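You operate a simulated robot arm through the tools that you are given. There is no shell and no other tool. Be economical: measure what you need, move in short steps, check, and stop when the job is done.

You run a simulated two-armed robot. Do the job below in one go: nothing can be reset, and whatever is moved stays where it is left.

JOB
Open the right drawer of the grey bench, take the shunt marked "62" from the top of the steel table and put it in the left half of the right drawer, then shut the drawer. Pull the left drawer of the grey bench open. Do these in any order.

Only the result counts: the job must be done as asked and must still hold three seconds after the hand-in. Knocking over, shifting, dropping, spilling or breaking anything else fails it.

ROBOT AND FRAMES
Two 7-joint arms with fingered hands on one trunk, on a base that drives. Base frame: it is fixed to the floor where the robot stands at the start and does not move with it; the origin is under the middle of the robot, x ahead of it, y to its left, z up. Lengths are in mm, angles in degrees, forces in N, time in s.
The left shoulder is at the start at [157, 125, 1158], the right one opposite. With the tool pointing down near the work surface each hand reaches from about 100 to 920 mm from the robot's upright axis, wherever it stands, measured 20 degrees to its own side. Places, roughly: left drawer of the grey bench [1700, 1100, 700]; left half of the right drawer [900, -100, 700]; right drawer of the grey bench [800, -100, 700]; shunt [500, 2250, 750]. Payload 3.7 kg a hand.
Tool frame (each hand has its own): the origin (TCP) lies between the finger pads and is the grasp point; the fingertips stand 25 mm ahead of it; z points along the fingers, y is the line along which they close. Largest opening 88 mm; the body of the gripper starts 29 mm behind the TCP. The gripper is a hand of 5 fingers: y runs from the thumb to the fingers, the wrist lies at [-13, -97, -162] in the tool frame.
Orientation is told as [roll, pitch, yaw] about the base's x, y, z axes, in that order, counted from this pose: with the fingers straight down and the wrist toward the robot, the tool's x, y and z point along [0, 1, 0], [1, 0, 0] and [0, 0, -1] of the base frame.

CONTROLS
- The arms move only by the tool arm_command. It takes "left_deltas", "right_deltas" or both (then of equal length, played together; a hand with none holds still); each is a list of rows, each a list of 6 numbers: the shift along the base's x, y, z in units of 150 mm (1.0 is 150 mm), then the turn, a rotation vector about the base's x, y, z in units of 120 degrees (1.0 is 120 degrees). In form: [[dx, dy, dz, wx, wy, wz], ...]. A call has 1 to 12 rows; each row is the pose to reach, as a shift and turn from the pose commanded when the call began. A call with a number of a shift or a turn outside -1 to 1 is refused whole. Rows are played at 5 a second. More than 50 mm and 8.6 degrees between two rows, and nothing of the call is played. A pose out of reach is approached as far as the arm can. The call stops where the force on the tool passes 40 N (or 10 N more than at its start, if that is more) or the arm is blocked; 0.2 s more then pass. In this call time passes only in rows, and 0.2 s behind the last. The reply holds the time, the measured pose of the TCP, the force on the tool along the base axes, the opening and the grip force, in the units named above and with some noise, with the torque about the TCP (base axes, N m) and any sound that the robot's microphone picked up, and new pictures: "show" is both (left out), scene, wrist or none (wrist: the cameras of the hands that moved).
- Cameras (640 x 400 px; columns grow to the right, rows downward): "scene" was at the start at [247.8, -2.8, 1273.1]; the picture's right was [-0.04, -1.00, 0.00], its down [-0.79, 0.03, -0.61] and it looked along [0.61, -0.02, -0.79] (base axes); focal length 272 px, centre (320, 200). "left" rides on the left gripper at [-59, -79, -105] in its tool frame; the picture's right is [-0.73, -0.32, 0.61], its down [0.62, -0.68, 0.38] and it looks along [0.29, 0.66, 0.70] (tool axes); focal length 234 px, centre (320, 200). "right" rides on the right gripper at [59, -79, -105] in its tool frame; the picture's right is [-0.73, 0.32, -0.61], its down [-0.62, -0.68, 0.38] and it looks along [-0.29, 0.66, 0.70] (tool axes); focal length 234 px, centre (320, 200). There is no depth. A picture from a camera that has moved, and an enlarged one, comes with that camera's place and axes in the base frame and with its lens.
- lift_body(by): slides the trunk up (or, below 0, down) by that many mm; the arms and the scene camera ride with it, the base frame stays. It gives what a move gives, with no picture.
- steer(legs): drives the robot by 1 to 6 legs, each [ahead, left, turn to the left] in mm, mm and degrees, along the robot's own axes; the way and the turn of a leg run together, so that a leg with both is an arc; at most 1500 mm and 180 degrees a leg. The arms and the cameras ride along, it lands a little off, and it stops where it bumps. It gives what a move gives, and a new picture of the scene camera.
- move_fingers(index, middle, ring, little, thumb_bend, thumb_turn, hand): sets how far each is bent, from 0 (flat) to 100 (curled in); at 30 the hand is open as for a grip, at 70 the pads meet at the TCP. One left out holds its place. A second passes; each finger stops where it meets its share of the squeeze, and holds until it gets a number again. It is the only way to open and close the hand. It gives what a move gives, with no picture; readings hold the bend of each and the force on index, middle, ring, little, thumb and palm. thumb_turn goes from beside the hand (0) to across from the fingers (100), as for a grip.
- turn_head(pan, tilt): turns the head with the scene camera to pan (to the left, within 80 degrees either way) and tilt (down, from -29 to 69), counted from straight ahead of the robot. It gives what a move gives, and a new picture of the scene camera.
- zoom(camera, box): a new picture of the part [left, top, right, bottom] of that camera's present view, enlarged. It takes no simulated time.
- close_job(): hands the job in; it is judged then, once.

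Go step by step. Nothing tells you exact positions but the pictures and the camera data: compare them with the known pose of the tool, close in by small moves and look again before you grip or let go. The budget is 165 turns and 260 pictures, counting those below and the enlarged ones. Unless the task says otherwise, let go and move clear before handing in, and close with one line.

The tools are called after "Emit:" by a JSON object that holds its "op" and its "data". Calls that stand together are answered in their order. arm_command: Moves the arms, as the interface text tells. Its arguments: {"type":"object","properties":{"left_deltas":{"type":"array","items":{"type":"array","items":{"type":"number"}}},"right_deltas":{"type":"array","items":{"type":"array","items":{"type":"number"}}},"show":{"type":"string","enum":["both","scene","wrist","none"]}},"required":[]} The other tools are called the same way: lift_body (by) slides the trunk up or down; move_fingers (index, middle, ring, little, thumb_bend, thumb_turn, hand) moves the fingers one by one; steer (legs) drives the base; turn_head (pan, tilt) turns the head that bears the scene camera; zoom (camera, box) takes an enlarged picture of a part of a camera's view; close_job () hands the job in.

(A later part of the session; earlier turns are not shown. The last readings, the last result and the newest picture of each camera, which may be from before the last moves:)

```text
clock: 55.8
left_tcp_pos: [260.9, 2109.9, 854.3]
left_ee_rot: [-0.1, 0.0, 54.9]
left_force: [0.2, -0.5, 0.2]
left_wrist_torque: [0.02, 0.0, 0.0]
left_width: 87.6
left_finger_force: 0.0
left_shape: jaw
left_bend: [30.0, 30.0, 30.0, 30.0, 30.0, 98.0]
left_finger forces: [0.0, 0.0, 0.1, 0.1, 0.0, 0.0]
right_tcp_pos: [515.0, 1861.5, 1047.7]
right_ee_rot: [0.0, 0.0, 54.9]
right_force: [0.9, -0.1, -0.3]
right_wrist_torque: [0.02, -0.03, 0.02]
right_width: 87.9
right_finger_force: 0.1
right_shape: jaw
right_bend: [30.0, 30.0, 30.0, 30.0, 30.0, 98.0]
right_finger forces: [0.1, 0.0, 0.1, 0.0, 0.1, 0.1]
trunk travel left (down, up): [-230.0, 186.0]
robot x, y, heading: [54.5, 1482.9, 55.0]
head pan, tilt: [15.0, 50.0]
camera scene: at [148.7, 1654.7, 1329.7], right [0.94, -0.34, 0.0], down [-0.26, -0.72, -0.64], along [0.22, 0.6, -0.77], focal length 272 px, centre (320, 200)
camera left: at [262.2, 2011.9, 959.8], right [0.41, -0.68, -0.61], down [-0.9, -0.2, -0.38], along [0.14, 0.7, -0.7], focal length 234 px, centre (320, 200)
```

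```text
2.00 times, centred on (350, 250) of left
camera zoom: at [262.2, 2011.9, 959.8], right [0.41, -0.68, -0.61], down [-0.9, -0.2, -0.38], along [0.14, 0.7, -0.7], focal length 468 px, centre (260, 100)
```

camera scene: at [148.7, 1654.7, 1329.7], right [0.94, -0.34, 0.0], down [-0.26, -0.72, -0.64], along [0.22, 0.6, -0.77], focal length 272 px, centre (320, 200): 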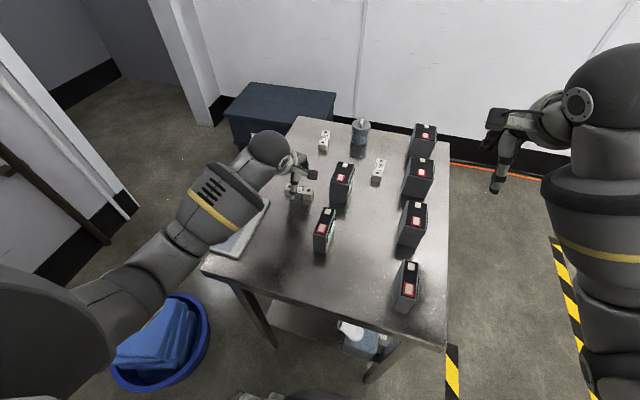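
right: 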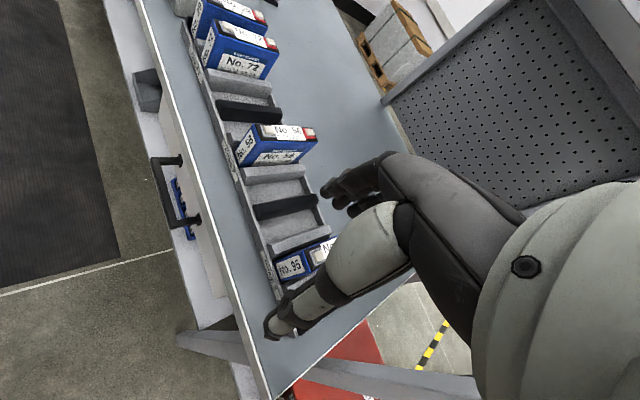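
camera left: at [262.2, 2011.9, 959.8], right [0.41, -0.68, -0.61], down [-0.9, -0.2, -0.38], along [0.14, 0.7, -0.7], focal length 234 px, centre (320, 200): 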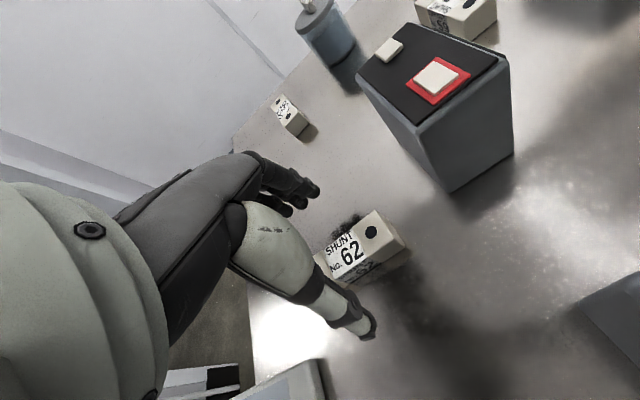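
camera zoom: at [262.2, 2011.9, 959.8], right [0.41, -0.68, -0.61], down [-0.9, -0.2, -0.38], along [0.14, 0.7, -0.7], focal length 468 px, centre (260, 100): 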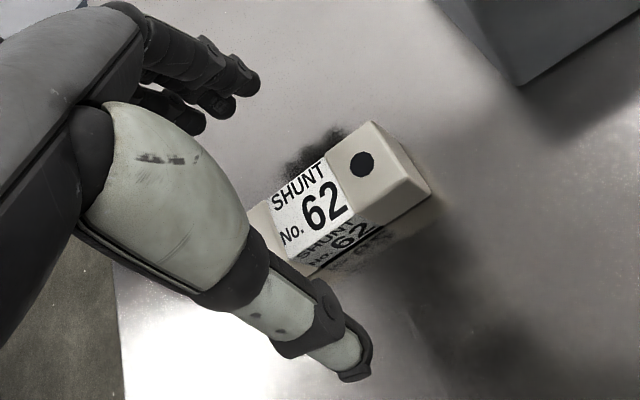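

The shunt sits between the fingers and thumb. I lower further to a low grip height.

Emit:
{"op": "arm_command", "data": {"left_deltas": [[0, 0, -0.08, 0, 0, 0], [0, 0, -0.16, 0, 0, 0]], "show": "wrist"}}

Emit:
{"op": "zoom", "data": {"camera": "scene", "box": [240, 130, 340, 210]}}

```text
clock: 56.4
left_tcp_pos: [261.4, 2111.1, 829.9]
left_ee_rot: [0.0, -0.1, 54.8]
left_force: [0.2, 0.4, 0.1]
left_wrist_torque: [-0.04, -0.01, -0.01]
left_width: 87.7
left_finger_force: 0.0
left_shape: jaw
left_bend: [30.0, 30.0, 30.0, 30.0, 30.0, 98.0]
left_finger forces: [0.1, 0.0, 0.1, 0.1, 0.0, 0.1]
right_tcp_pos: [514.9, 1862.5, 1047.1]
right_ee_rot: [0.1, 0.0, 55.0]
right_force: [-0.1, -0.3, -0.5]
right_wrist_torque: [0.0, -0.04, -0.01]
right_width: 87.4
right_finger_force: 0.0
right_shape: jaw
right_bend: [30.0, 30.0, 30.0, 30.0, 30.0, 98.0]
right_finger forces: [0.1, 0.0, 0.0, 0.1, 0.0, 0.0]
trunk travel left (down, up): [-230.0, 186.0]
robot x, y, heading: [54.6, 1481.7, 55.1]
head pan, tilt: [15.0, 50.0]
camera left: at [262.6, 2012.5, 936.3], right [0.41, -0.68, -0.61], down [-0.9, -0.2, -0.38], along [0.14, 0.7, -0.7], focal length 234 px, centre (320, 200)
```

left: 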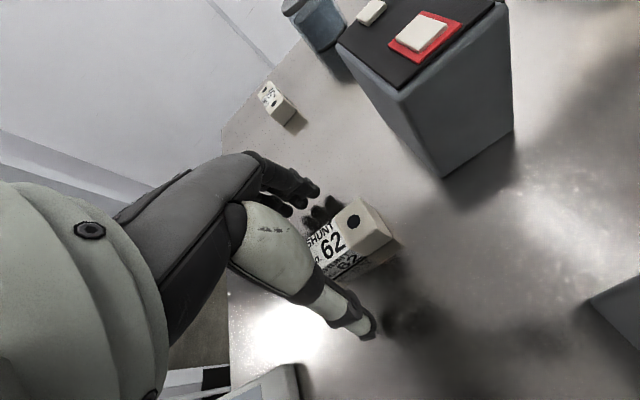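

```text
5.00 times, centred on (290, 170) of scene
camera zoom: at [148.7, 1654.8, 1329.7], right [0.94, -0.34, 0.0], down [-0.26, -0.72, -0.64], along [0.22, 0.6, -0.77], focal length 1361 px, centre (470, 350)
```

zoom: 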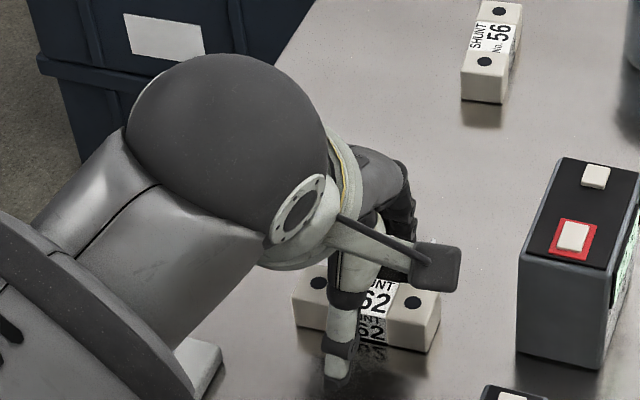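

No contact yet; I go a few millimetres lower, watching the force.

Emit:
{"op": "arm_command", "data": {"left_deltas": [[0, 0, -0.02, 0, 0, 0], [0, 0, -0.04, 0, 0, 0]], "show": "wrist"}}

```text
clock: 57.0
left_tcp_pos: [261.7, 2109.2, 824.7]
left_ee_rot: [0.0, -0.1, 54.9]
left_force: [0.5, -0.2, 1.1]
left_wrist_torque: [0.08, -0.01, 0.01]
left_width: 87.4
left_finger_force: 0.0
left_shape: jaw
left_bend: [30.0, 30.0, 30.0, 30.0, 30.0, 98.0]
left_finger forces: [0.1, 1.3, 0.1, 0.1, 0.1, 0.0]
right_tcp_pos: [515.3, 1863.6, 1046.5]
right_ee_rot: [0.0, 0.0, 55.0]
right_force: [-1.1, -0.7, -0.8]
right_wrist_torque: [0.01, -0.03, 0.0]
right_width: 87.7
right_finger_force: 0.0
right_shape: jaw
right_bend: [30.0, 30.0, 30.0, 30.0, 30.0, 98.0]
right_finger forces: [0.0, 0.0, 0.0, 0.0, 0.0, 0.1]
trunk travel left (down, up): [-230.0, 186.0]
robot x, y, heading: [52.8, 1484.9, 54.7]
head pan, tilt: [15.0, 50.0]
camera left: at [263.2, 2011.9, 931.0], right [0.41, -0.68, -0.61], down [-0.9, -0.2, -0.38], along [0.14, 0.7, -0.7], focal length 234 px, centre (320, 200)
```

left: 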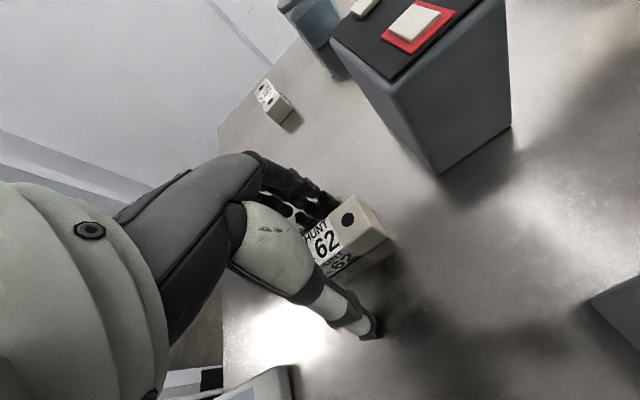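

The middle finger just touches the table (z ≈ 800). I raise 3 mm and close partway.

Emit:
{"op": "arm_command", "data": {"left_deltas": [[0, 0, 0.02, 0, 0, 0]], "show": "none"}}

Emit:
{"op": "move_fingers", "data": {"hand": "left", "index": 50, "middle": 50, "ring": 50, "little": 50, "thumb_bend": 50}}

Emit:
{"op": "zoom", "data": {"camera": "left", "box": [220, 150, 480, 350]}}

```text
clock: 57.4
left_tcp_pos: [261.1, 2110.0, 828.7]
left_ee_rot: [0.1, 0.1, 54.9]
left_force: [-0.9, -0.7, 0.9]
left_wrist_torque: [-0.01, 0.01, -0.02]
left_width: 87.8
left_finger_force: 0.0
left_shape: jaw
left_bend: [30.0, 30.0, 30.0, 30.0, 30.0, 98.0]
left_finger forces: [0.0, 0.0, 0.0, 0.0, 0.1, 0.0]
right_tcp_pos: [514.9, 1862.0, 1047.6]
right_ee_rot: [0.0, 0.1, 54.8]
right_force: [0.7, 0.0, -0.3]
right_wrist_torque: [-0.02, 0.0, 0.0]
right_width: 87.2
right_finger_force: 0.0
right_shape: jaw
right_bend: [30.0, 30.0, 30.0, 30.0, 30.0, 98.0]
right_finger forces: [0.1, 0.0, 0.0, 0.1, 0.1, 0.0]
trunk travel left (down, up): [-230.0, 186.0]
robot x, y, heading: [55.1, 1480.3, 54.7]
head pan, tilt: [15.0, 50.0]
```

```text
clock: 58.4
left_tcp_pos: [261.4, 2110.6, 828.0]
left_ee_rot: [0.0, -0.2, 54.9]
left_force: [-0.1, 1.1, 4.1]
left_wrist_torque: [0.18, -0.15, 0.02]
left_width: 42.7
left_finger_force: 2.6
left_shape: fingers
left_bend: [50.0, 48.0, 50.0, 50.0, 50.0, 98.0]
left_finger forces: [0.1, 4.9, 0.0, 0.1, 0.1, 0.1]
right_tcp_pos: [515.3, 1863.1, 1047.5]
right_ee_rot: [0.0, 0.0, 54.9]
right_force: [0.2, -0.3, 0.9]
right_wrist_torque: [-0.04, -0.01, 0.0]
right_width: 87.9
right_finger_force: 0.1
right_shape: jaw
right_bend: [30.0, 30.0, 30.0, 30.0, 30.0, 98.0]
right_finger forces: [0.0, 0.1, 0.1, 0.0, 0.1, 0.1]
trunk travel left (down, up): [-230.0, 186.0]
robot x, y, heading: [52.7, 1483.8, 54.8]
head pan, tilt: [15.0, 50.0]
```

```text
2.00 times, centred on (350, 250) of left
camera zoom: at [262.9, 2012.5, 934.6], right [0.41, -0.68, -0.61], down [-0.9, -0.2, -0.38], along [0.14, 0.7, -0.69], focal length 468 px, centre (260, 100)
```

zoom: 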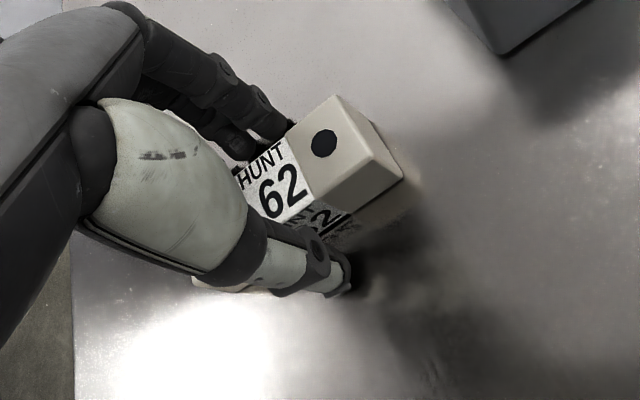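

The longer middle finger presses on the table as it curls. I raise 6 mm and close onto the shunt.

Emit:
{"op": "arm_command", "data": {"left_deltas": [[0, 0, 0.04, 0, 0, 0]], "show": "none"}}

Emit:
{"op": "move_fingers", "data": {"hand": "left", "index": 72, "middle": 72, "ring": 72, "little": 72, "thumb_bend": 72}}

Emit:
{"op": "zoom", "data": {"camera": "left", "box": [220, 150, 480, 350]}}

```text
clock: 58.8
left_tcp_pos: [259.7, 2110.0, 833.6]
left_ee_rot: [0.0, 0.2, 54.8]
left_force: [0.4, -0.7, 0.4]
left_wrist_torque: [-0.01, -0.02, -0.04]
left_width: 42.6
left_finger_force: 0.0
left_shape: fingers
left_bend: [50.0, 50.0, 50.0, 50.0, 50.0, 98.0]
left_finger forces: [0.0, 0.1, 0.0, 0.0, 0.0, 0.1]
right_tcp_pos: [513.9, 1862.4, 1047.6]
right_ee_rot: [-0.1, 0.0, 54.9]
right_force: [0.6, 0.4, 0.1]
right_wrist_torque: [-0.02, 0.02, 0.0]
right_width: 87.7
right_finger_force: 0.0
right_shape: jaw
right_bend: [30.0, 30.0, 30.0, 30.0, 30.0, 98.0]
right_finger forces: [0.0, 0.0, 0.0, 0.1, 0.1, 0.1]
trunk travel left (down, up): [-230.0, 186.0]
robot x, y, heading: [51.6, 1484.0, 55.0]
head pan, tilt: [15.0, 50.0]
```

```text
clock: 59.8
left_tcp_pos: [259.9, 2109.8, 834.3]
left_ee_rot: [0.0, 0.0, 54.8]
left_force: [-0.7, -0.3, -0.8]
left_wrist_torque: [0.02, -0.01, -0.01]
left_width: 18.8
left_finger_force: 12.1
left_shape: fingers
left_bend: [62.0, 67.0, 71.0, 72.0, 59.0, 94.0]
left_finger forces: [6.6, 3.2, 1.6, 0.0, 11.8, 0.0]
right_tcp_pos: [514.9, 1862.3, 1047.5]
right_ee_rot: [0.1, 0.0, 55.0]
right_force: [-0.2, 0.0, 0.1]
right_wrist_torque: [0.05, -0.02, -0.05]
right_width: 87.6
right_finger_force: 0.1
right_shape: jaw
right_bend: [30.0, 30.0, 30.0, 30.0, 30.0, 98.0]
right_finger forces: [0.0, 0.0, 0.0, 0.0, 0.0, 0.1]
trunk travel left (down, up): [-230.0, 186.0]
robot x, y, heading: [53.8, 1484.1, 55.0]
head pan, tilt: [15.0, 50.0]
```

```text
2.00 times, centred on (350, 250) of left
camera zoom: at [262.8, 2013.0, 939.9], right [0.41, -0.68, -0.61], down [-0.9, -0.2, -0.38], along [0.14, 0.7, -0.7], focal length 468 px, centre (260, 100)
```

zoom: 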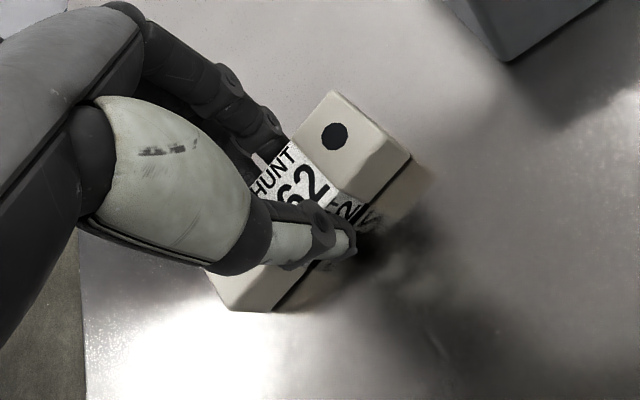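

The shunt is held between thumb, index and middle at about 12 N. I lift it a little and check.

Emit:
{"op": "arm_command", "data": {"left_deltas": [[0, 0, 0.07, 0, 0, 0], [0, 0, 0.14, 0, 0, 0], [0, 0, 0.3, 0, 0, 0]]}}

Emit:
{"op": "zoom", "data": {"camera": "left", "box": [220, 150, 480, 350]}}

```text
clock: 60.6
left_tcp_pos: [261.0, 2109.7, 879.6]
left_ee_rot: [-0.1, 0.0, 54.9]
left_force: [0.6, -0.3, -1.9]
left_wrist_torque: [0.02, 0.01, -0.02]
left_width: 18.6
left_finger_force: 11.2
left_shape: fingers
left_bend: [62.0, 67.0, 71.0, 72.0, 59.0, 94.0]
left_finger forces: [6.6, 3.4, 1.6, 0.0, 11.7, 0.0]
right_tcp_pos: [515.2, 1863.2, 1047.0]
right_ee_rot: [0.0, 0.0, 54.9]
right_force: [0.7, -0.6, -0.6]
right_wrist_torque: [0.0, 0.0, 0.01]
right_width: 87.5
right_finger_force: 0.0
right_shape: jaw
right_bend: [30.0, 30.0, 30.0, 30.0, 30.0, 98.0]
right_finger forces: [0.0, 0.1, 0.0, 0.1, 0.1, 0.0]
trunk travel left (down, up): [-230.0, 186.0]
robot x, y, heading: [54.0, 1484.6, 54.8]
head pan, tilt: [15.0, 50.0]
camera scene: at [148.7, 1654.7, 1329.7], right [0.94, -0.34, 0.0], down [-0.26, -0.72, -0.64], along [0.22, 0.6, -0.77], focal length 272 px, centre (320, 200)
camera left: at [263.3, 2011.6, 985.2], right [0.41, -0.68, -0.61], down [-0.9, -0.2, -0.38], along [0.14, 0.7, -0.7], focal length 234 px, centre (320, 200)
```

scene: 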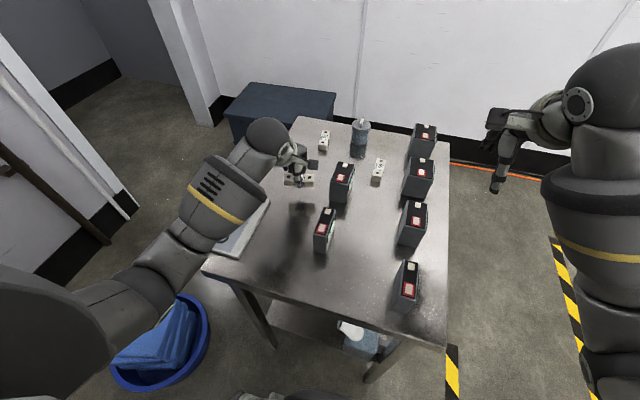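
left: 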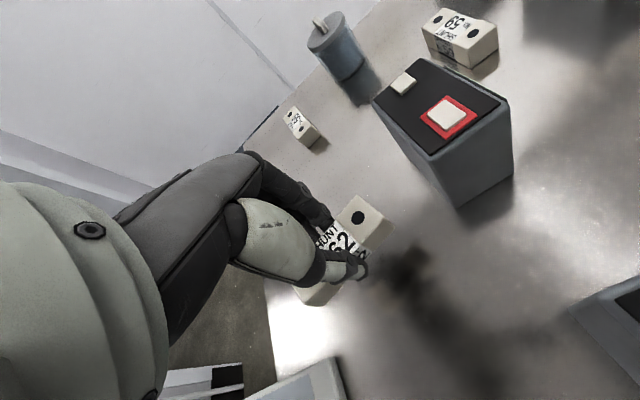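

```text
2.00 times, centred on (350, 250) of left
camera zoom: at [263.3, 2011.6, 985.2], right [0.41, -0.68, -0.61], down [-0.9, -0.2, -0.38], along [0.14, 0.7, -0.7], focal length 468 px, centre (260, 100)
```

zoom: 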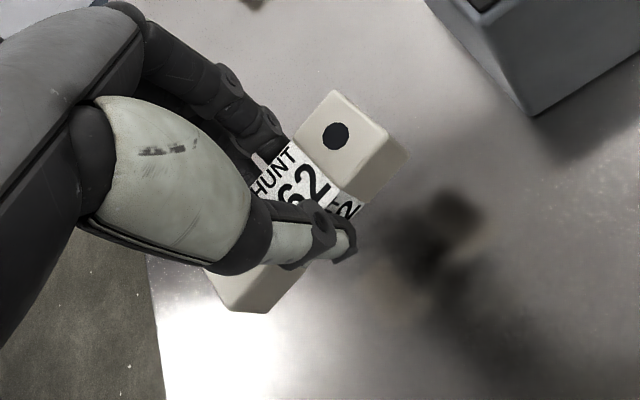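

The grip holds. I lift clear, draw the hand back to its carry position, and drive toward the right drawer.

Emit:
{"op": "arm_command", "data": {"left_deltas": [[0, 0, 0.3, 0, 0, 0], [0, 0, 0.6, 0, 0, 0], [-0.25, -0.15, 0.7, 0, 0, 0], [-0.5, -0.3, 0.7, 0, 0, 0], [-0.75, -0.45, 0.7, 0, 0, 0], [-1.0, -0.6, 0.7, 0, 0, 0]], "show": "none"}}

Emit:
{"op": "steer", "data": {"legs": [[-150, 0, 0], [0, -766, 0], [0, 0, -92]]}}

```text
clock: 62.0
left_tcp_pos: [109.0, 2018.2, 986.4]
left_ee_rot: [0.0, 0.0, 54.9]
left_force: [0.1, 0.6, -2.3]
left_wrist_torque: [0.05, -0.02, -0.01]
left_width: 18.9
left_finger_force: 12.2
left_shape: fingers
left_bend: [62.0, 67.0, 71.0, 72.0, 59.0, 94.0]
left_finger forces: [6.4, 3.5, 1.4, 0.1, 11.7, 0.0]
right_tcp_pos: [514.2, 1862.3, 1047.0]
right_ee_rot: [0.1, 0.0, 54.8]
right_force: [-0.4, -0.1, 0.4]
right_wrist_torque: [0.01, 0.0, -0.01]
right_width: 87.8
right_finger_force: 0.0
right_shape: jaw
right_bend: [30.0, 30.0, 30.0, 30.0, 30.0, 98.0]
right_finger forces: [0.0, 0.0, 0.1, 0.0, 0.0, 0.0]
trunk travel left (down, up): [-230.0, 186.0]
robot x, y, heading: [51.7, 1485.6, 55.0]
head pan, tilt: [15.0, 50.0]
```

```text
clock: 71.1
left_tcp_pos: [1131.2, 827.8, 985.8]
left_ee_rot: [0.0, -0.1, -38.2]
left_force: [-0.6, 0.7, -3.1]
left_wrist_torque: [0.01, -0.01, 0.0]
left_width: 18.5
left_finger_force: 11.0
left_shape: fingers
left_bend: [62.0, 67.0, 71.0, 72.0, 59.0, 94.0]
left_finger forces: [6.0, 3.3, 1.3, 0.0, 10.9, 0.1]
right_tcp_pos: [953.6, 433.1, 1047.7]
right_ee_rot: [0.0, 0.0, -38.2]
right_force: [-0.2, -0.1, 0.5]
right_wrist_torque: [0.0, 0.01, 0.0]
right_width: 87.8
right_finger_force: 0.0
right_shape: jaw
right_bend: [30.0, 30.0, 30.0, 30.0, 30.0, 98.0]
right_finger forces: [0.1, 0.1, 0.0, 0.0, 0.0, 0.0]
trunk travel left (down, up): [-230.0, 186.0]
robot x, y, heading: [601.3, 911.0, -38.3]
head pan, tilt: [15.0, 50.0]
camera scene: at [765.1, 808.5, 1329.7], right [-0.39, -0.92, 0.0], down [-0.7, 0.3, -0.64], along [0.59, -0.25, -0.77], focal length 272 px, centre (320, 200)
```

scene: 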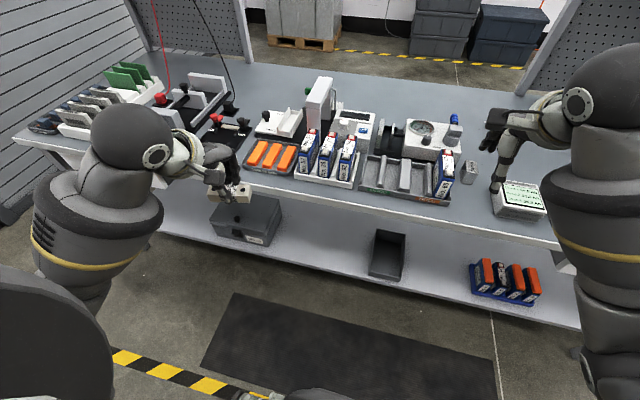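

I'm facing the bench squarely, holding the shunt. I slide right to the right drawer and look down.

Emit:
{"op": "steer", "data": {"legs": [[0, -570, 0]]}}

Emit:
{"op": "turn_head", "data": {"pan": -5, "tilt": 55}}

```text
clock: 74.4
left_tcp_pos: [778.8, 379.5, 985.6]
left_ee_rot: [0.0, 0.0, -38.5]
left_force: [0.6, 0.2, -2.5]
left_wrist_torque: [0.0, -0.04, 0.01]
left_width: 18.6
left_finger_force: 10.8
left_shape: fingers
left_bend: [62.0, 67.0, 71.0, 72.0, 59.0, 94.0]
left_finger forces: [6.1, 3.2, 1.4, 0.0, 11.0, 0.0]
right_tcp_pos: [598.6, -15.3, 1047.0]
right_ee_rot: [0.0, 0.1, -38.5]
right_force: [0.0, 0.2, 0.5]
right_wrist_torque: [0.01, -0.01, -0.02]
right_width: 88.1
right_finger_force: 0.0
right_shape: jaw
right_bend: [30.0, 30.0, 30.0, 30.0, 30.0, 98.0]
right_finger forces: [0.0, 0.0, 0.0, 0.0, 0.0, 0.0]
trunk travel left (down, up): [-230.0, 186.0]
robot x, y, heading: [245.7, 468.1, -38.5]
head pan, tilt: [15.0, 50.0]
camera scene: at [411.9, 361.7, 1329.7], right [-0.4, -0.92, 0.0], down [-0.7, 0.31, -0.64], along [0.59, -0.26, -0.77], focal length 272 px, centre (320, 200)
```

scene: 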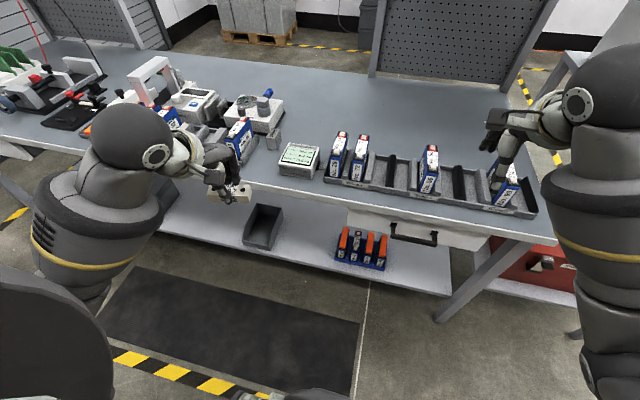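

```text
clock: 75.2
left_tcp_pos: [778.2, 379.8, 985.9]
left_ee_rot: [0.0, 0.1, -38.4]
left_force: [0.4, -0.2, -2.9]
left_wrist_torque: [0.05, 0.0, 0.01]
left_width: 18.5
left_finger_force: 10.9
left_shape: fingers
left_bend: [62.0, 67.0, 71.0, 72.0, 59.0, 94.0]
left_finger forces: [6.2, 3.3, 1.4, 0.1, 10.8, 0.0]
right_tcp_pos: [598.7, -15.0, 1047.5]
right_ee_rot: [0.0, 0.0, -38.5]
right_force: [-0.2, 0.6, -0.2]
right_wrist_torque: [0.0, 0.02, 0.0]
right_width: 87.7
right_finger_force: 0.0
right_shape: jaw
right_bend: [30.0, 30.0, 30.0, 30.0, 30.0, 98.0]
right_finger forces: [0.0, 0.1, 0.0, 0.1, 0.0, 0.0]
trunk travel left (down, up): [-230.0, 186.0]
robot x, y, heading: [247.1, 468.4, -38.7]
head pan, tilt: [-5.0, 55.0]
camera scene: at [393.9, 343.1, 1323.2], right [-0.69, -0.73, 0.0], down [-0.59, 0.56, -0.57], along [0.42, -0.39, -0.82], focal length 272 px, centre (320, 200)
```

scene: 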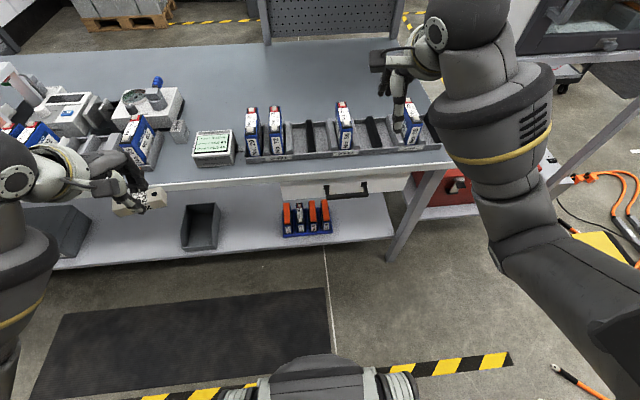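

Emit:
{"op": "zoom", "data": {"camera": "scene", "box": [270, 160, 430, 260]}}

Emit:
{"op": "turn_head", "data": {"pan": -5, "tilt": 40}}

```text
4.00 times, centred on (350, 210) of scene
camera zoom: at [393.9, 343.1, 1323.2], right [-0.69, -0.73, 0.0], down [-0.59, 0.56, -0.57], along [0.42, -0.39, -0.82], focal length 1089 px, centre (200, 160)
```

zoom: 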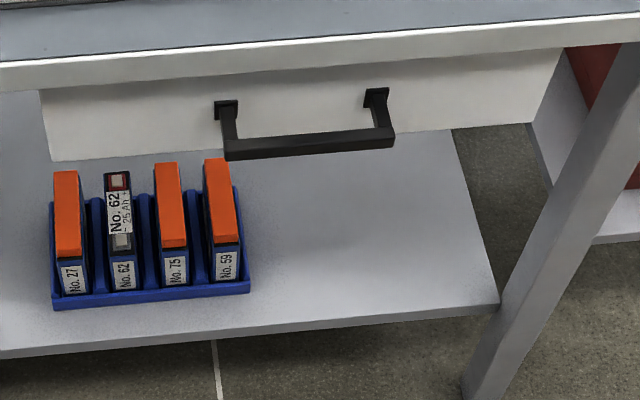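

```text
clock: 76.0
left_tcp_pos: [778.0, 379.5, 985.1]
left_ee_rot: [-0.1, 0.0, -38.3]
left_force: [0.0, 0.5, -2.0]
left_wrist_torque: [0.01, 0.01, 0.0]
left_width: 18.5
left_finger_force: 11.0
left_shape: fingers
left_bend: [62.0, 67.0, 71.0, 72.0, 59.0, 94.0]
left_finger forces: [6.1, 3.3, 1.4, 0.0, 10.9, 0.1]
right_tcp_pos: [598.9, -15.5, 1047.3]
right_ee_rot: [0.0, -0.1, -38.5]
right_force: [0.2, -0.1, 0.2]
right_wrist_torque: [0.01, -0.02, 0.03]
right_width: 87.8
right_finger_force: 0.0
right_shape: jaw
right_bend: [30.0, 30.0, 30.0, 30.0, 30.0, 98.0]
right_finger forces: [0.0, 0.0, 0.0, 0.1, 0.1, 0.0]
trunk travel left (down, up): [-230.0, 186.0]
robot x, y, heading: [246.4, 467.8, -38.4]
head pan, tilt: [-5.0, 40.0]
camera scene: at [403.2, 334.2, 1343.8], right [-0.69, -0.73, 0.0], down [-0.47, 0.44, -0.77], along [0.56, -0.53, -0.64], focal length 272 px, centre (320, 200)
```

scene: 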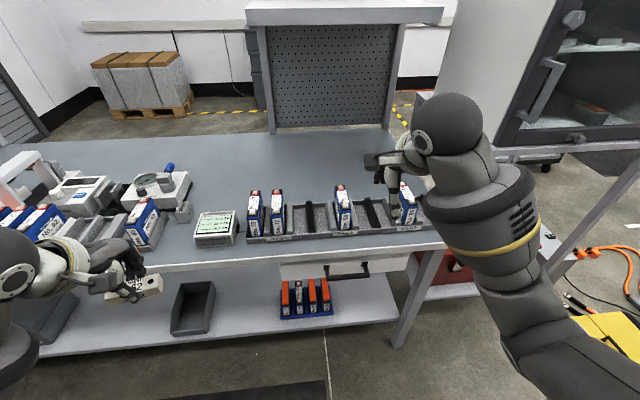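

The drawer has a U-shaped black bar handle below the bench edge. I draw the right hand back and lower the trunk for another viewing height, to fix the handle's position.

Emit:
{"op": "arm_command", "data": {"right_deltas": [[-0.2, 0.155, 0, 0, 0, 0], [-0.4, 0.31, 0, 0, 0, 0], [-0.6, 0.465, 0, 0, 0, 0], [-0.785, 0.62, 0, 0, 0, 0]], "show": "none"}}

Emit:
{"op": "lift_body", "data": {"by": -200}}

Emit:
{"op": "turn_head", "data": {"pan": -10, "tilt": 45}}

Emit:
{"op": "zoom", "data": {"camera": "scene", "box": [200, 100, 440, 250]}}

Emit:
{"op": "zoom", "data": {"camera": "right", "box": [0, 0, 640, 400]}}

```text
clock: 77.0
left_tcp_pos: [778.7, 380.1, 985.2]
left_ee_rot: [0.0, 0.0, -38.5]
left_force: [0.0, 0.2, -1.8]
left_wrist_torque: [-0.05, -0.02, -0.02]
left_width: 18.6
left_finger_force: 11.1
left_shape: fingers
left_bend: [62.0, 67.0, 71.0, 72.0, 59.0, 94.0]
left_finger forces: [6.1, 3.3, 1.4, 0.0, 10.9, 0.1]
right_tcp_pos: [513.2, 51.2, 1045.4]
right_ee_rot: [0.0, 0.1, -38.6]
right_force: [-0.5, 0.1, -0.7]
right_wrist_torque: [-0.01, 0.01, 0.01]
right_width: 87.3
right_finger_force: 0.1
right_shape: jaw
right_bend: [30.0, 30.0, 30.0, 30.0, 30.0, 98.0]
right_finger forces: [0.0, 0.1, 0.0, 0.0, 0.1, 0.1]
right hand out of reach, approached as far as the arm can: row 3, 4
trunk travel left (down, up): [-230.0, 186.0]
robot x, y, heading: [245.7, 471.4, -38.7]
head pan, tilt: [-5.0, 40.0]
```

```text
clock: 79.1
left_tcp_pos: [752.1, 401.6, 631.9]
left_ee_rot: [-0.1, 31.7, -38.5]
left_force: [-0.4, -0.9, -1.8]
left_wrist_torque: [-0.03, -0.03, -0.01]
left_width: 18.4
left_finger_force: 11.3
left_shape: fingers
left_bend: [62.0, 67.0, 71.0, 72.0, 60.0, 94.0]
left_finger forces: [6.7, 3.5, 1.3, 0.1, 10.5, 0.0]
right_tcp_pos: [507.1, 59.1, 658.4]
right_ee_rot: [0.0, 36.2, -38.5]
right_force: [0.5, -0.8, 1.0]
right_wrist_torque: [-0.04, 0.01, -0.01]
right_width: 87.7
right_finger_force: 0.0
right_shape: jaw
right_bend: [30.0, 30.0, 30.0, 30.0, 30.0, 98.0]
right_finger forces: [0.0, 0.0, 0.0, 0.0, 0.0, 0.0]
trunk travel left (down, up): [-30.0, 386.0]
robot x, y, heading: [247.2, 468.7, -38.5]
head pan, tilt: [-5.0, 40.0]
```

```text
clock: 79.8
left_tcp_pos: [752.0, 401.6, 633.0]
left_ee_rot: [-0.2, 31.7, -38.6]
left_force: [0.0, 0.8, -2.0]
left_wrist_torque: [-0.01, -0.05, 0.0]
left_width: 18.2
left_finger_force: 10.9
left_shape: fingers
left_bend: [62.0, 67.0, 71.0, 72.0, 60.0, 94.0]
left_finger forces: [6.7, 3.5, 1.4, 0.0, 10.6, 0.0]
right_tcp_pos: [507.2, 58.8, 659.0]
right_ee_rot: [0.0, 36.3, -38.6]
right_force: [0.0, 0.9, -0.1]
right_wrist_torque: [0.0, 0.0, 0.03]
right_width: 87.8
right_finger_force: 0.0
right_shape: jaw
right_bend: [30.0, 30.0, 30.0, 30.0, 30.0, 98.0]
right_finger forces: [0.0, 0.1, 0.2, 0.0, 0.0, 0.0]
trunk travel left (down, up): [-30.0, 386.0]
robot x, y, heading: [248.5, 469.2, -38.4]
head pan, tilt: [-10.0, 45.0]
camera scene: at [549.4, 209.5, 1106.9], right [-0.75, -0.66, 0.0], down [-0.47, 0.53, -0.71], along [0.47, -0.53, -0.71], focal length 272 px, centre (320, 200)
```

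scene: 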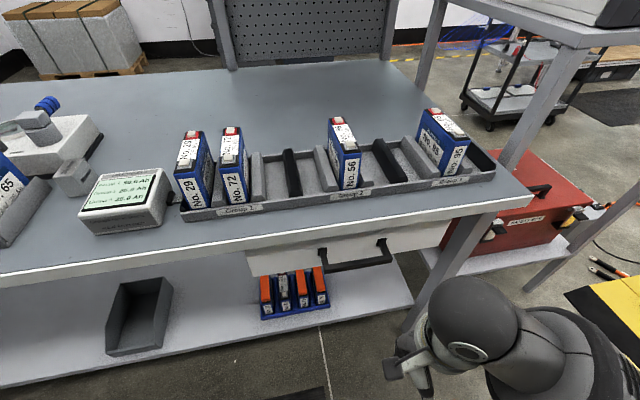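

```text
2.67 times, centred on (320, 175) of scene
camera zoom: at [549.4, 209.5, 1106.9], right [-0.75, -0.66, 0.0], down [-0.47, 0.53, -0.71], along [0.47, -0.53, -0.71], focal length 726 px, centre (320, 267)
```

zoom: 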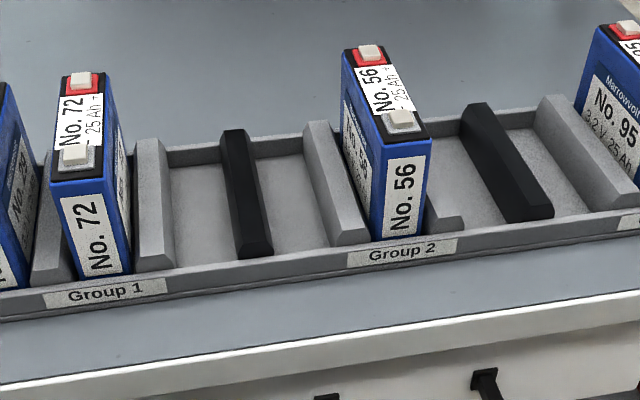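

```text
1.00 times, centred on (320, 200) of right
camera zoom: at [542.3, 104.7, 790.9], right [0.03, -0.95, 0.3], down [-1.0, -0.01, 0.09], along [-0.09, -0.3, -0.95], focal length 234 px, centre (320, 200)
```

zoom: 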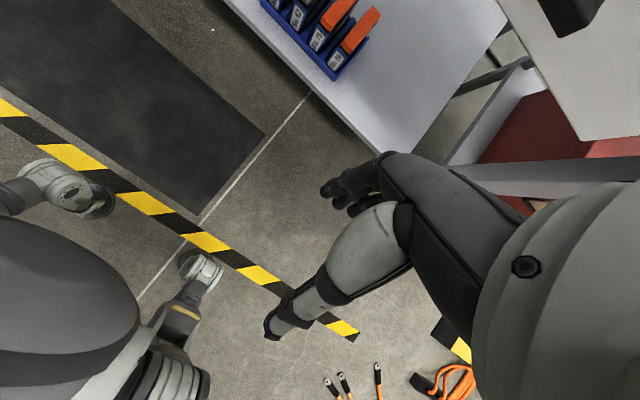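

Lowering the trunk that far bends the torso forward, but it gave parallax: the handle bar's middle is at about [679, −39, 669], flush with the bench edge. I raise the trunk back to its starting height.

Emit:
{"op": "lift_body", "data": {"by": 150}}

Emit:
{"op": "turn_head", "data": {"pan": -10, "tilt": 50}}

Emit:
{"op": "zoom", "data": {"camera": "scene", "box": [240, 150, 440, 275]}}

```text
clock: 81.5
left_tcp_pos: [751.7, 401.5, 783.2]
left_ee_rot: [-0.1, 31.8, -38.5]
left_force: [-0.9, -0.1, -1.7]
left_wrist_torque: [0.03, -0.04, 0.0]
left_width: 18.0
left_finger_force: 11.5
left_shape: fingers
left_bend: [62.0, 67.0, 71.0, 72.0, 60.0, 94.0]
left_finger forces: [6.6, 3.4, 1.3, 0.0, 10.5, 0.0]
right_tcp_pos: [507.8, 58.2, 807.5]
right_ee_rot: [0.0, 36.5, -38.6]
right_force: [0.3, 0.7, 0.2]
right_wrist_torque: [0.01, 0.01, 0.03]
right_width: 87.5
right_finger_force: 0.0
right_shape: jaw
right_bend: [30.0, 30.0, 30.0, 30.0, 30.0, 98.0]
right_finger forces: [0.0, 0.1, 0.1, 0.1, 0.0, 0.0]
trunk travel left (down, up): [-180.0, 236.0]
robot x, y, heading: [249.2, 466.7, -38.7]
head pan, tilt: [-10.0, 45.0]
```

```text
clock: 82.2
left_tcp_pos: [751.3, 401.1, 783.6]
left_ee_rot: [-0.2, 31.7, -38.5]
left_force: [0.0, 0.0, -1.6]
left_wrist_torque: [-0.05, -0.04, 0.01]
left_width: 18.5
left_finger_force: 11.2
left_shape: fingers
left_bend: [62.0, 67.0, 71.0, 72.0, 60.0, 94.0]
left_finger forces: [6.7, 3.5, 1.3, 0.1, 10.6, 0.0]
right_tcp_pos: [507.5, 58.3, 808.7]
right_ee_rot: [0.0, 36.3, -38.4]
right_force: [0.0, -0.3, -0.9]
right_wrist_torque: [-0.03, 0.0, -0.01]
right_width: 87.6
right_finger_force: 0.0
right_shape: jaw
right_bend: [30.0, 30.0, 30.0, 30.0, 30.0, 98.0]
right_finger forces: [0.0, 0.1, 0.0, 0.0, 0.0, 0.0]
trunk travel left (down, up): [-180.0, 236.0]
robot x, y, heading: [247.4, 468.8, -38.6]
head pan, tilt: [-10.0, 50.0]
camera scene: at [433.7, 302.4, 1275.8], right [-0.75, -0.66, 0.0], down [-0.51, 0.57, -0.64], along [0.43, -0.48, -0.77], focal length 272 px, centre (320, 200)
```

scene: 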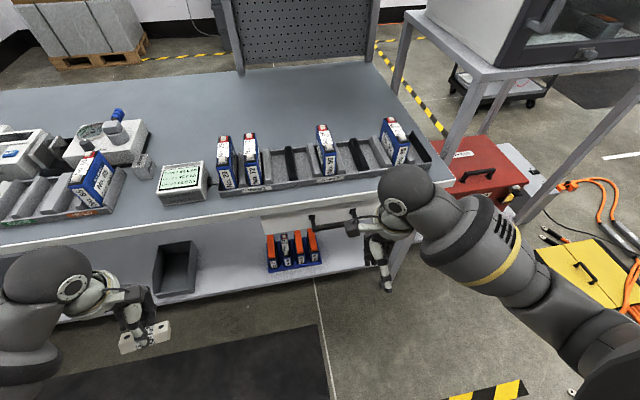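

```text
3.20 times, centred on (340, 212) of scene
camera zoom: at [433.7, 302.4, 1275.8], right [-0.75, -0.66, 0.0], down [-0.51, 0.57, -0.64], along [0.43, -0.48, -0.77], focal length 871 px, centre (256, 160)
```

zoom: 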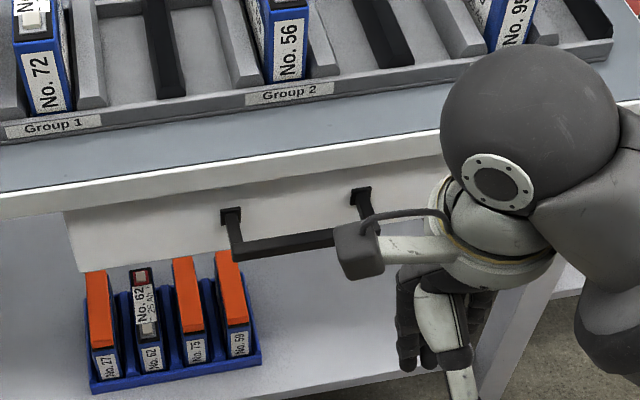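

The bar spans about [718, 5] to [640, −83] at z ≈ 669 with roughly 34 mm of depth to the panel. I turn the right hand so its fingers point forward and slightly down, stopping short of the handle.

Emit:
{"op": "arm_command", "data": {"right_deltas": [[0.054, -0.021, -0.044, -0.0437, -0.0549, 0], [0.108, -0.042, -0.089, -0.0873, -0.1098, 0], [0.163, -0.063, -0.133, -0.131, -0.1648, 0], [0.217, -0.084, -0.178, -0.1747, -0.2197, 0], [0.271, -0.105, -0.222, -0.2183, -0.2746, 0], [0.325, -0.126, -0.267, -0.262, -0.3295, 0], [0.379, -0.148, -0.311, -0.3057, -0.3844, 0], [0.433, -0.169, -0.355, -0.3493, -0.4393, 0], [0.488, -0.19, -0.4, -0.393, -0.4943, 0], [0.542, -0.211, -0.444, -0.4367, -0.5492, 0], [0.596, -0.232, -0.489, -0.4803, -0.6041, 0], [0.65, -0.253, -0.533, -0.524, -0.659, 0]]}}

```text
clock: 85.0
left_tcp_pos: [752.8, 402.3, 784.1]
left_ee_rot: [-0.1, 31.7, -38.5]
left_force: [0.2, -0.7, -1.5]
left_wrist_torque: [-0.03, -0.05, 0.0]
left_width: 18.4
left_finger_force: 10.8
left_shape: fingers
left_bend: [62.0, 67.0, 71.0, 72.0, 60.0, 94.0]
left_finger forces: [6.5, 3.5, 1.4, 0.1, 10.6, 0.0]
right_tcp_pos: [580.2, -5.0, 722.0]
right_ee_rot: [-14.9, -63.8, -23.4]
right_force: [1.1, 0.1, -1.1]
right_wrist_torque: [-0.02, -0.01, -0.01]
right_width: 88.1
right_finger_force: 0.0
right_shape: jaw
right_bend: [30.0, 30.0, 30.0, 30.0, 30.0, 98.0]
right_finger forces: [0.0, 0.0, 0.0, 0.0, 0.0, 0.0]
trunk travel left (down, up): [-180.0, 236.0]
robot x, y, heading: [247.0, 466.0, -38.6]
head pan, tilt: [-10.0, 50.0]
stopped in row 12 (right hand): the arm was blocked; the commanded pose is now the measured one
camera scene: at [433.5, 302.3, 1275.8], right [-0.75, -0.66, 0.0], down [-0.51, 0.57, -0.64], along [0.43, -0.48, -0.77], focal length 272 px, centre (320, 200)
camera right: at [509.9, 115.9, 690.2], right [-0.72, -0.28, 0.63], down [-0.38, -0.6, -0.7], along [0.58, -0.75, 0.32], focal length 234 px, centre (320, 200)
```

scene: 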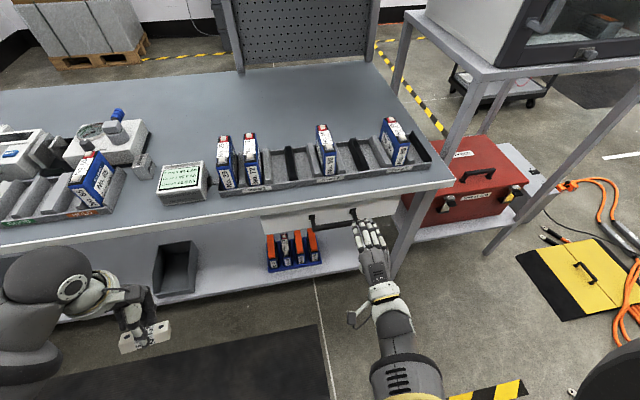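
right: 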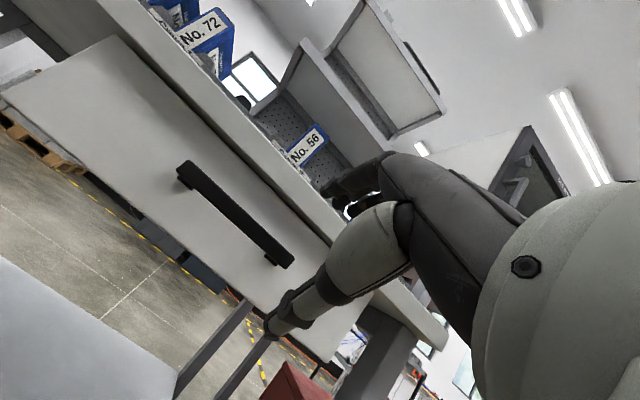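

The wrist camera shows the bar clearly; combining views, its centre is at about [670, −17, 701]. I half-close the right fingers and move to a pre-grasp in line with it.

Emit:
{"op": "move_fingers", "data": {"hand": "right", "index": 42, "middle": 42, "ring": 42, "little": 42, "thumb_bend": 42}}

Emit:
{"op": "arm_command", "data": {"right_deltas": [[0.16, 0.08, 0.02, 0, 0, 0], [0.32, 0.15, 0.03, 0, 0, 0]]}}

Emit:
{"op": "zoom", "data": {"camera": "scene", "box": [290, 180, 450, 280]}}

```text
clock: 86.0
left_tcp_pos: [752.3, 401.2, 782.7]
left_ee_rot: [-0.1, 31.6, -38.5]
left_force: [0.0, -0.1, -1.5]
left_wrist_torque: [-0.04, -0.06, -0.04]
left_width: 18.3
left_finger_force: 11.0
left_shape: fingers
left_bend: [62.0, 67.0, 71.0, 72.0, 60.0, 94.0]
left_finger forces: [6.6, 3.5, 1.5, 0.0, 10.7, 0.1]
right_tcp_pos: [581.1, -5.3, 722.4]
right_ee_rot: [-14.7, -63.8, -23.5]
right_force: [0.2, -0.6, 0.1]
right_wrist_torque: [-0.03, -0.01, -0.01]
right_width: 59.5
right_finger_force: 0.0
right_shape: fingers
right_bend: [42.0, 42.0, 42.0, 42.0, 42.0, 98.0]
right_finger forces: [0.0, 0.1, 0.0, 0.1, 0.1, 0.0]
trunk travel left (down, up): [-180.0, 236.0]
robot x, y, heading: [247.0, 467.6, -38.4]
head pan, tilt: [-10.0, 50.0]
```

```text
clock: 86.6
left_tcp_pos: [751.8, 402.3, 782.9]
left_ee_rot: [-0.1, 31.7, -38.5]
left_force: [0.1, 0.4, -2.4]
left_wrist_torque: [-0.02, 0.0, 0.02]
left_width: 18.2
left_finger_force: 10.8
left_shape: fingers
left_bend: [62.0, 67.0, 71.0, 72.0, 60.0, 94.0]
left_finger forces: [6.7, 3.5, 1.3, 0.0, 10.7, 0.0]
right_tcp_pos: [628.8, 18.0, 726.4]
right_ee_rot: [-14.2, -63.7, -24.0]
right_force: [-0.1, 1.0, 0.4]
right_wrist_torque: [-0.01, 0.0, 0.0]
right_width: 59.7
right_finger_force: 0.0
right_shape: fingers
right_bend: [42.0, 42.0, 42.0, 42.0, 42.0, 98.0]
right_finger forces: [0.1, 0.0, 0.1, 0.1, 0.0, 0.0]
trunk travel left (down, up): [-180.0, 236.0]
robot x, y, heading: [247.9, 467.5, -38.6]
head pan, tilt: [-10.0, 50.0]
camera scene: at [433.8, 302.3, 1275.7], right [-0.75, -0.66, 0.0], down [-0.51, 0.57, -0.64], along [0.43, -0.48, -0.77], focal length 272 px, centre (320, 200)
camera right: at [558.9, 139.2, 694.9], right [-0.72, -0.29, 0.63], down [-0.38, -0.6, -0.71], along [0.58, -0.75, 0.32], focal length 234 px, centre (320, 200)
```

scene: 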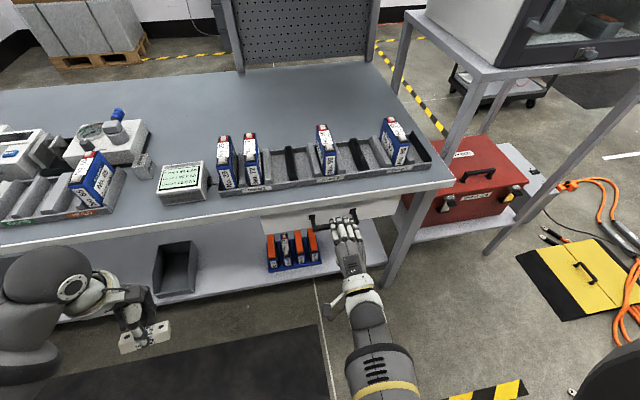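
right: 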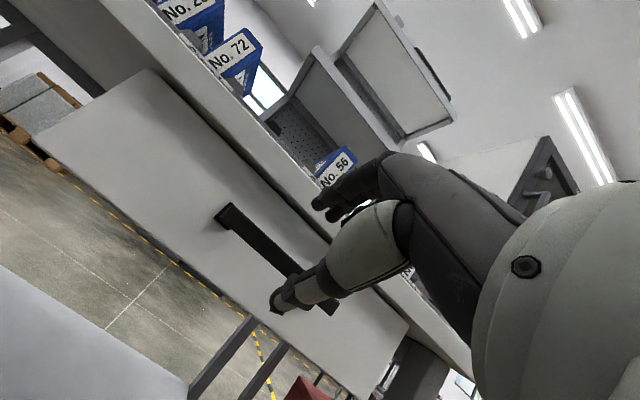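

```text
4.00 times, centred on (370, 230) of scene
camera zoom: at [433.8, 302.3, 1275.7], right [-0.75, -0.66, 0.0], down [-0.51, 0.57, -0.64], along [0.43, -0.48, -0.77], focal length 1089 px, centre (120, 80)
```

zoom: 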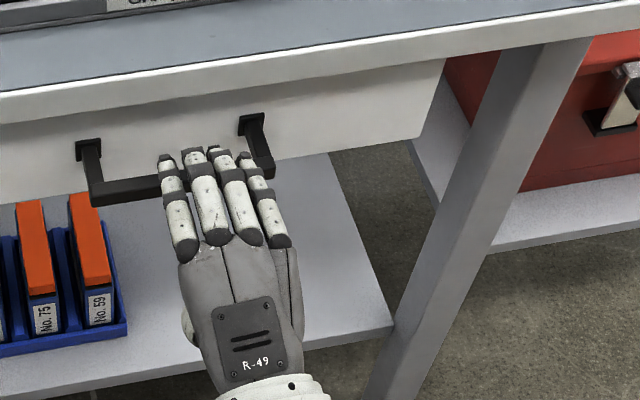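

Triangulating the two wrist views puts the bar's centre at [667, −13, 700]. I shift slightly left and move the open hand onto the bar.

Emit:
{"op": "arm_command", "data": {"right_deltas": [[0.073, 0.093, 0, 0, 0, 0], [0.19, 0.0, -0.08, 0, 0, 0], [0.307, -0.1, -0.163, 0, 0, 0]]}}

Emit:
{"op": "zoom", "data": {"camera": "scene", "box": [290, 180, 450, 280]}}

```text
clock: 87.4
left_tcp_pos: [751.8, 401.6, 782.8]
left_ee_rot: [-0.1, 31.7, -38.4]
left_force: [0.0, 0.5, -1.3]
left_wrist_torque: [-0.03, -0.03, 0.03]
left_width: 18.3
left_finger_force: 11.2
left_shape: fingers
left_bend: [62.0, 67.0, 71.0, 72.0, 60.0, 94.0]
left_finger forces: [6.6, 3.6, 1.3, 0.0, 10.6, 0.1]
right_tcp_pos: [673.7, 2.3, 700.1]
right_ee_rot: [-14.5, -63.7, -23.8]
right_force: [0.4, -1.1, 0.4]
right_wrist_torque: [-0.01, -0.02, 0.0]
right_width: 59.6
right_finger_force: 0.1
right_shape: fingers
right_bend: [42.0, 42.0, 42.0, 42.0, 42.0, 98.0]
right_finger forces: [0.0, 0.1, 0.0, 0.0, 0.0, 0.0]
trunk travel left (down, up): [-180.0, 236.0]
robot x, y, heading: [244.8, 467.6, -38.5]
head pan, tilt: [-10.0, 50.0]
camera scene: at [434.0, 302.2, 1275.7], right [-0.75, -0.66, 0.0], down [-0.51, 0.57, -0.64], along [0.43, -0.48, -0.77], focal length 272 px, centre (320, 200)
camera right: at [603.3, 124.0, 669.2], right [-0.72, -0.29, 0.63], down [-0.38, -0.6, -0.71], along [0.58, -0.75, 0.32], focal length 234 px, centre (320, 200)
```

scene: 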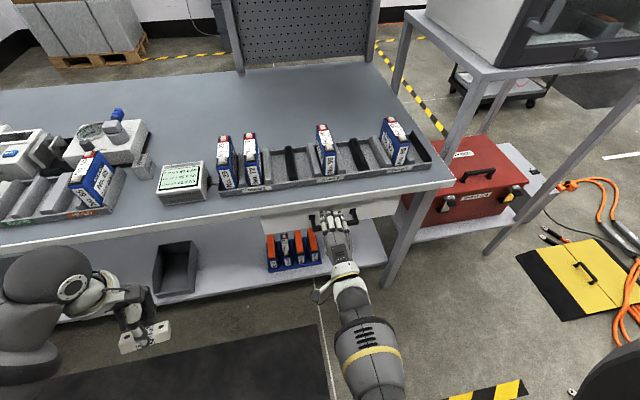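
right: 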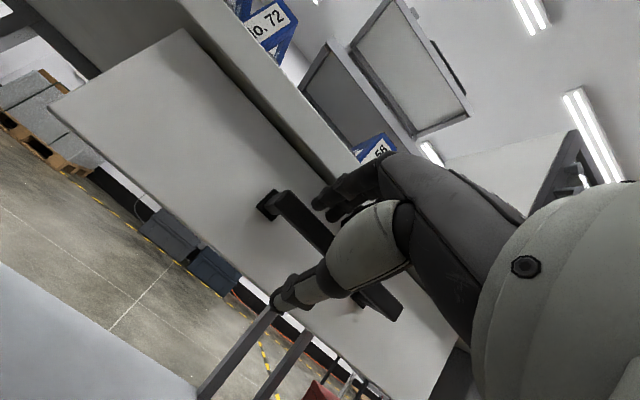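

```text
4.00 times, centred on (370, 230) of scene
camera zoom: at [434.0, 302.2, 1275.7], right [-0.75, -0.66, 0.0], down [-0.51, 0.57, -0.64], along [0.43, -0.48, -0.77], focal length 1089 px, centre (120, 80)
```

zoom: 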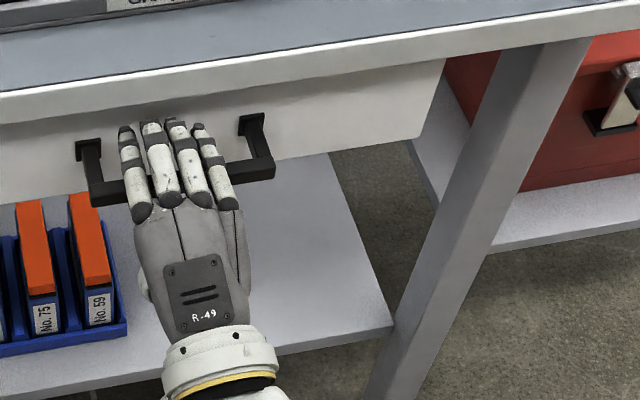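

Fingers lie above the bar and the thumb below, well between the posts. I close the hand on it.

Emit:
{"op": "move_fingers", "data": {"hand": "right", "index": 75, "middle": 75, "ring": 75, "little": 75, "thumb_bend": 75}}

Emit:
{"op": "zoom", "data": {"camera": "right", "box": [200, 120, 440, 340]}}

```text
clock: 88.4
left_tcp_pos: [751.4, 402.4, 784.4]
left_ee_rot: [0.0, 31.5, -38.5]
left_force: [-0.5, -0.7, -1.9]
left_wrist_torque: [0.01, -0.04, 0.0]
left_width: 18.5
left_finger_force: 10.4
left_shape: fingers
left_bend: [62.0, 67.0, 71.0, 72.0, 60.0, 94.0]
left_finger forces: [6.6, 3.5, 1.4, 0.1, 10.6, 0.0]
right_tcp_pos: [673.5, 4.1, 704.0]
right_ee_rot: [-14.8, -64.2, -23.4]
right_force: [2.5, -2.7, 13.4]
right_wrist_torque: [-0.42, 0.23, 0.0]
right_width: 0.0
right_finger_force: 15.5
right_shape: fingers
right_bend: [74.0, 74.0, 73.0, 74.0, 71.0, 97.0]
right_finger forces: [5.4, 3.0, 5.2, 11.4, 6.2, 0.0]
trunk travel left (down, up): [-180.0, 236.0]
robot x, y, heading: [245.9, 471.4, -38.5]
head pan, tilt: [-10.0, 50.0]
```

```text
1.82 times, centred on (320, 230) of right
camera zoom: at [603.5, 123.5, 671.5], right [-0.72, -0.28, 0.63], down [-0.38, -0.6, -0.71], along [0.58, -0.75, 0.33], focal length 426 px, centre (320, 146)
```

zoom: 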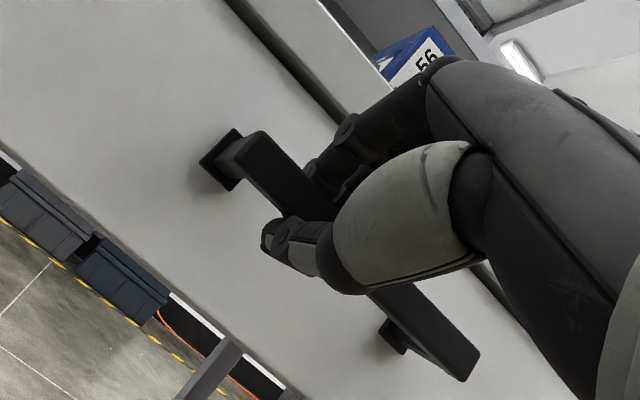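

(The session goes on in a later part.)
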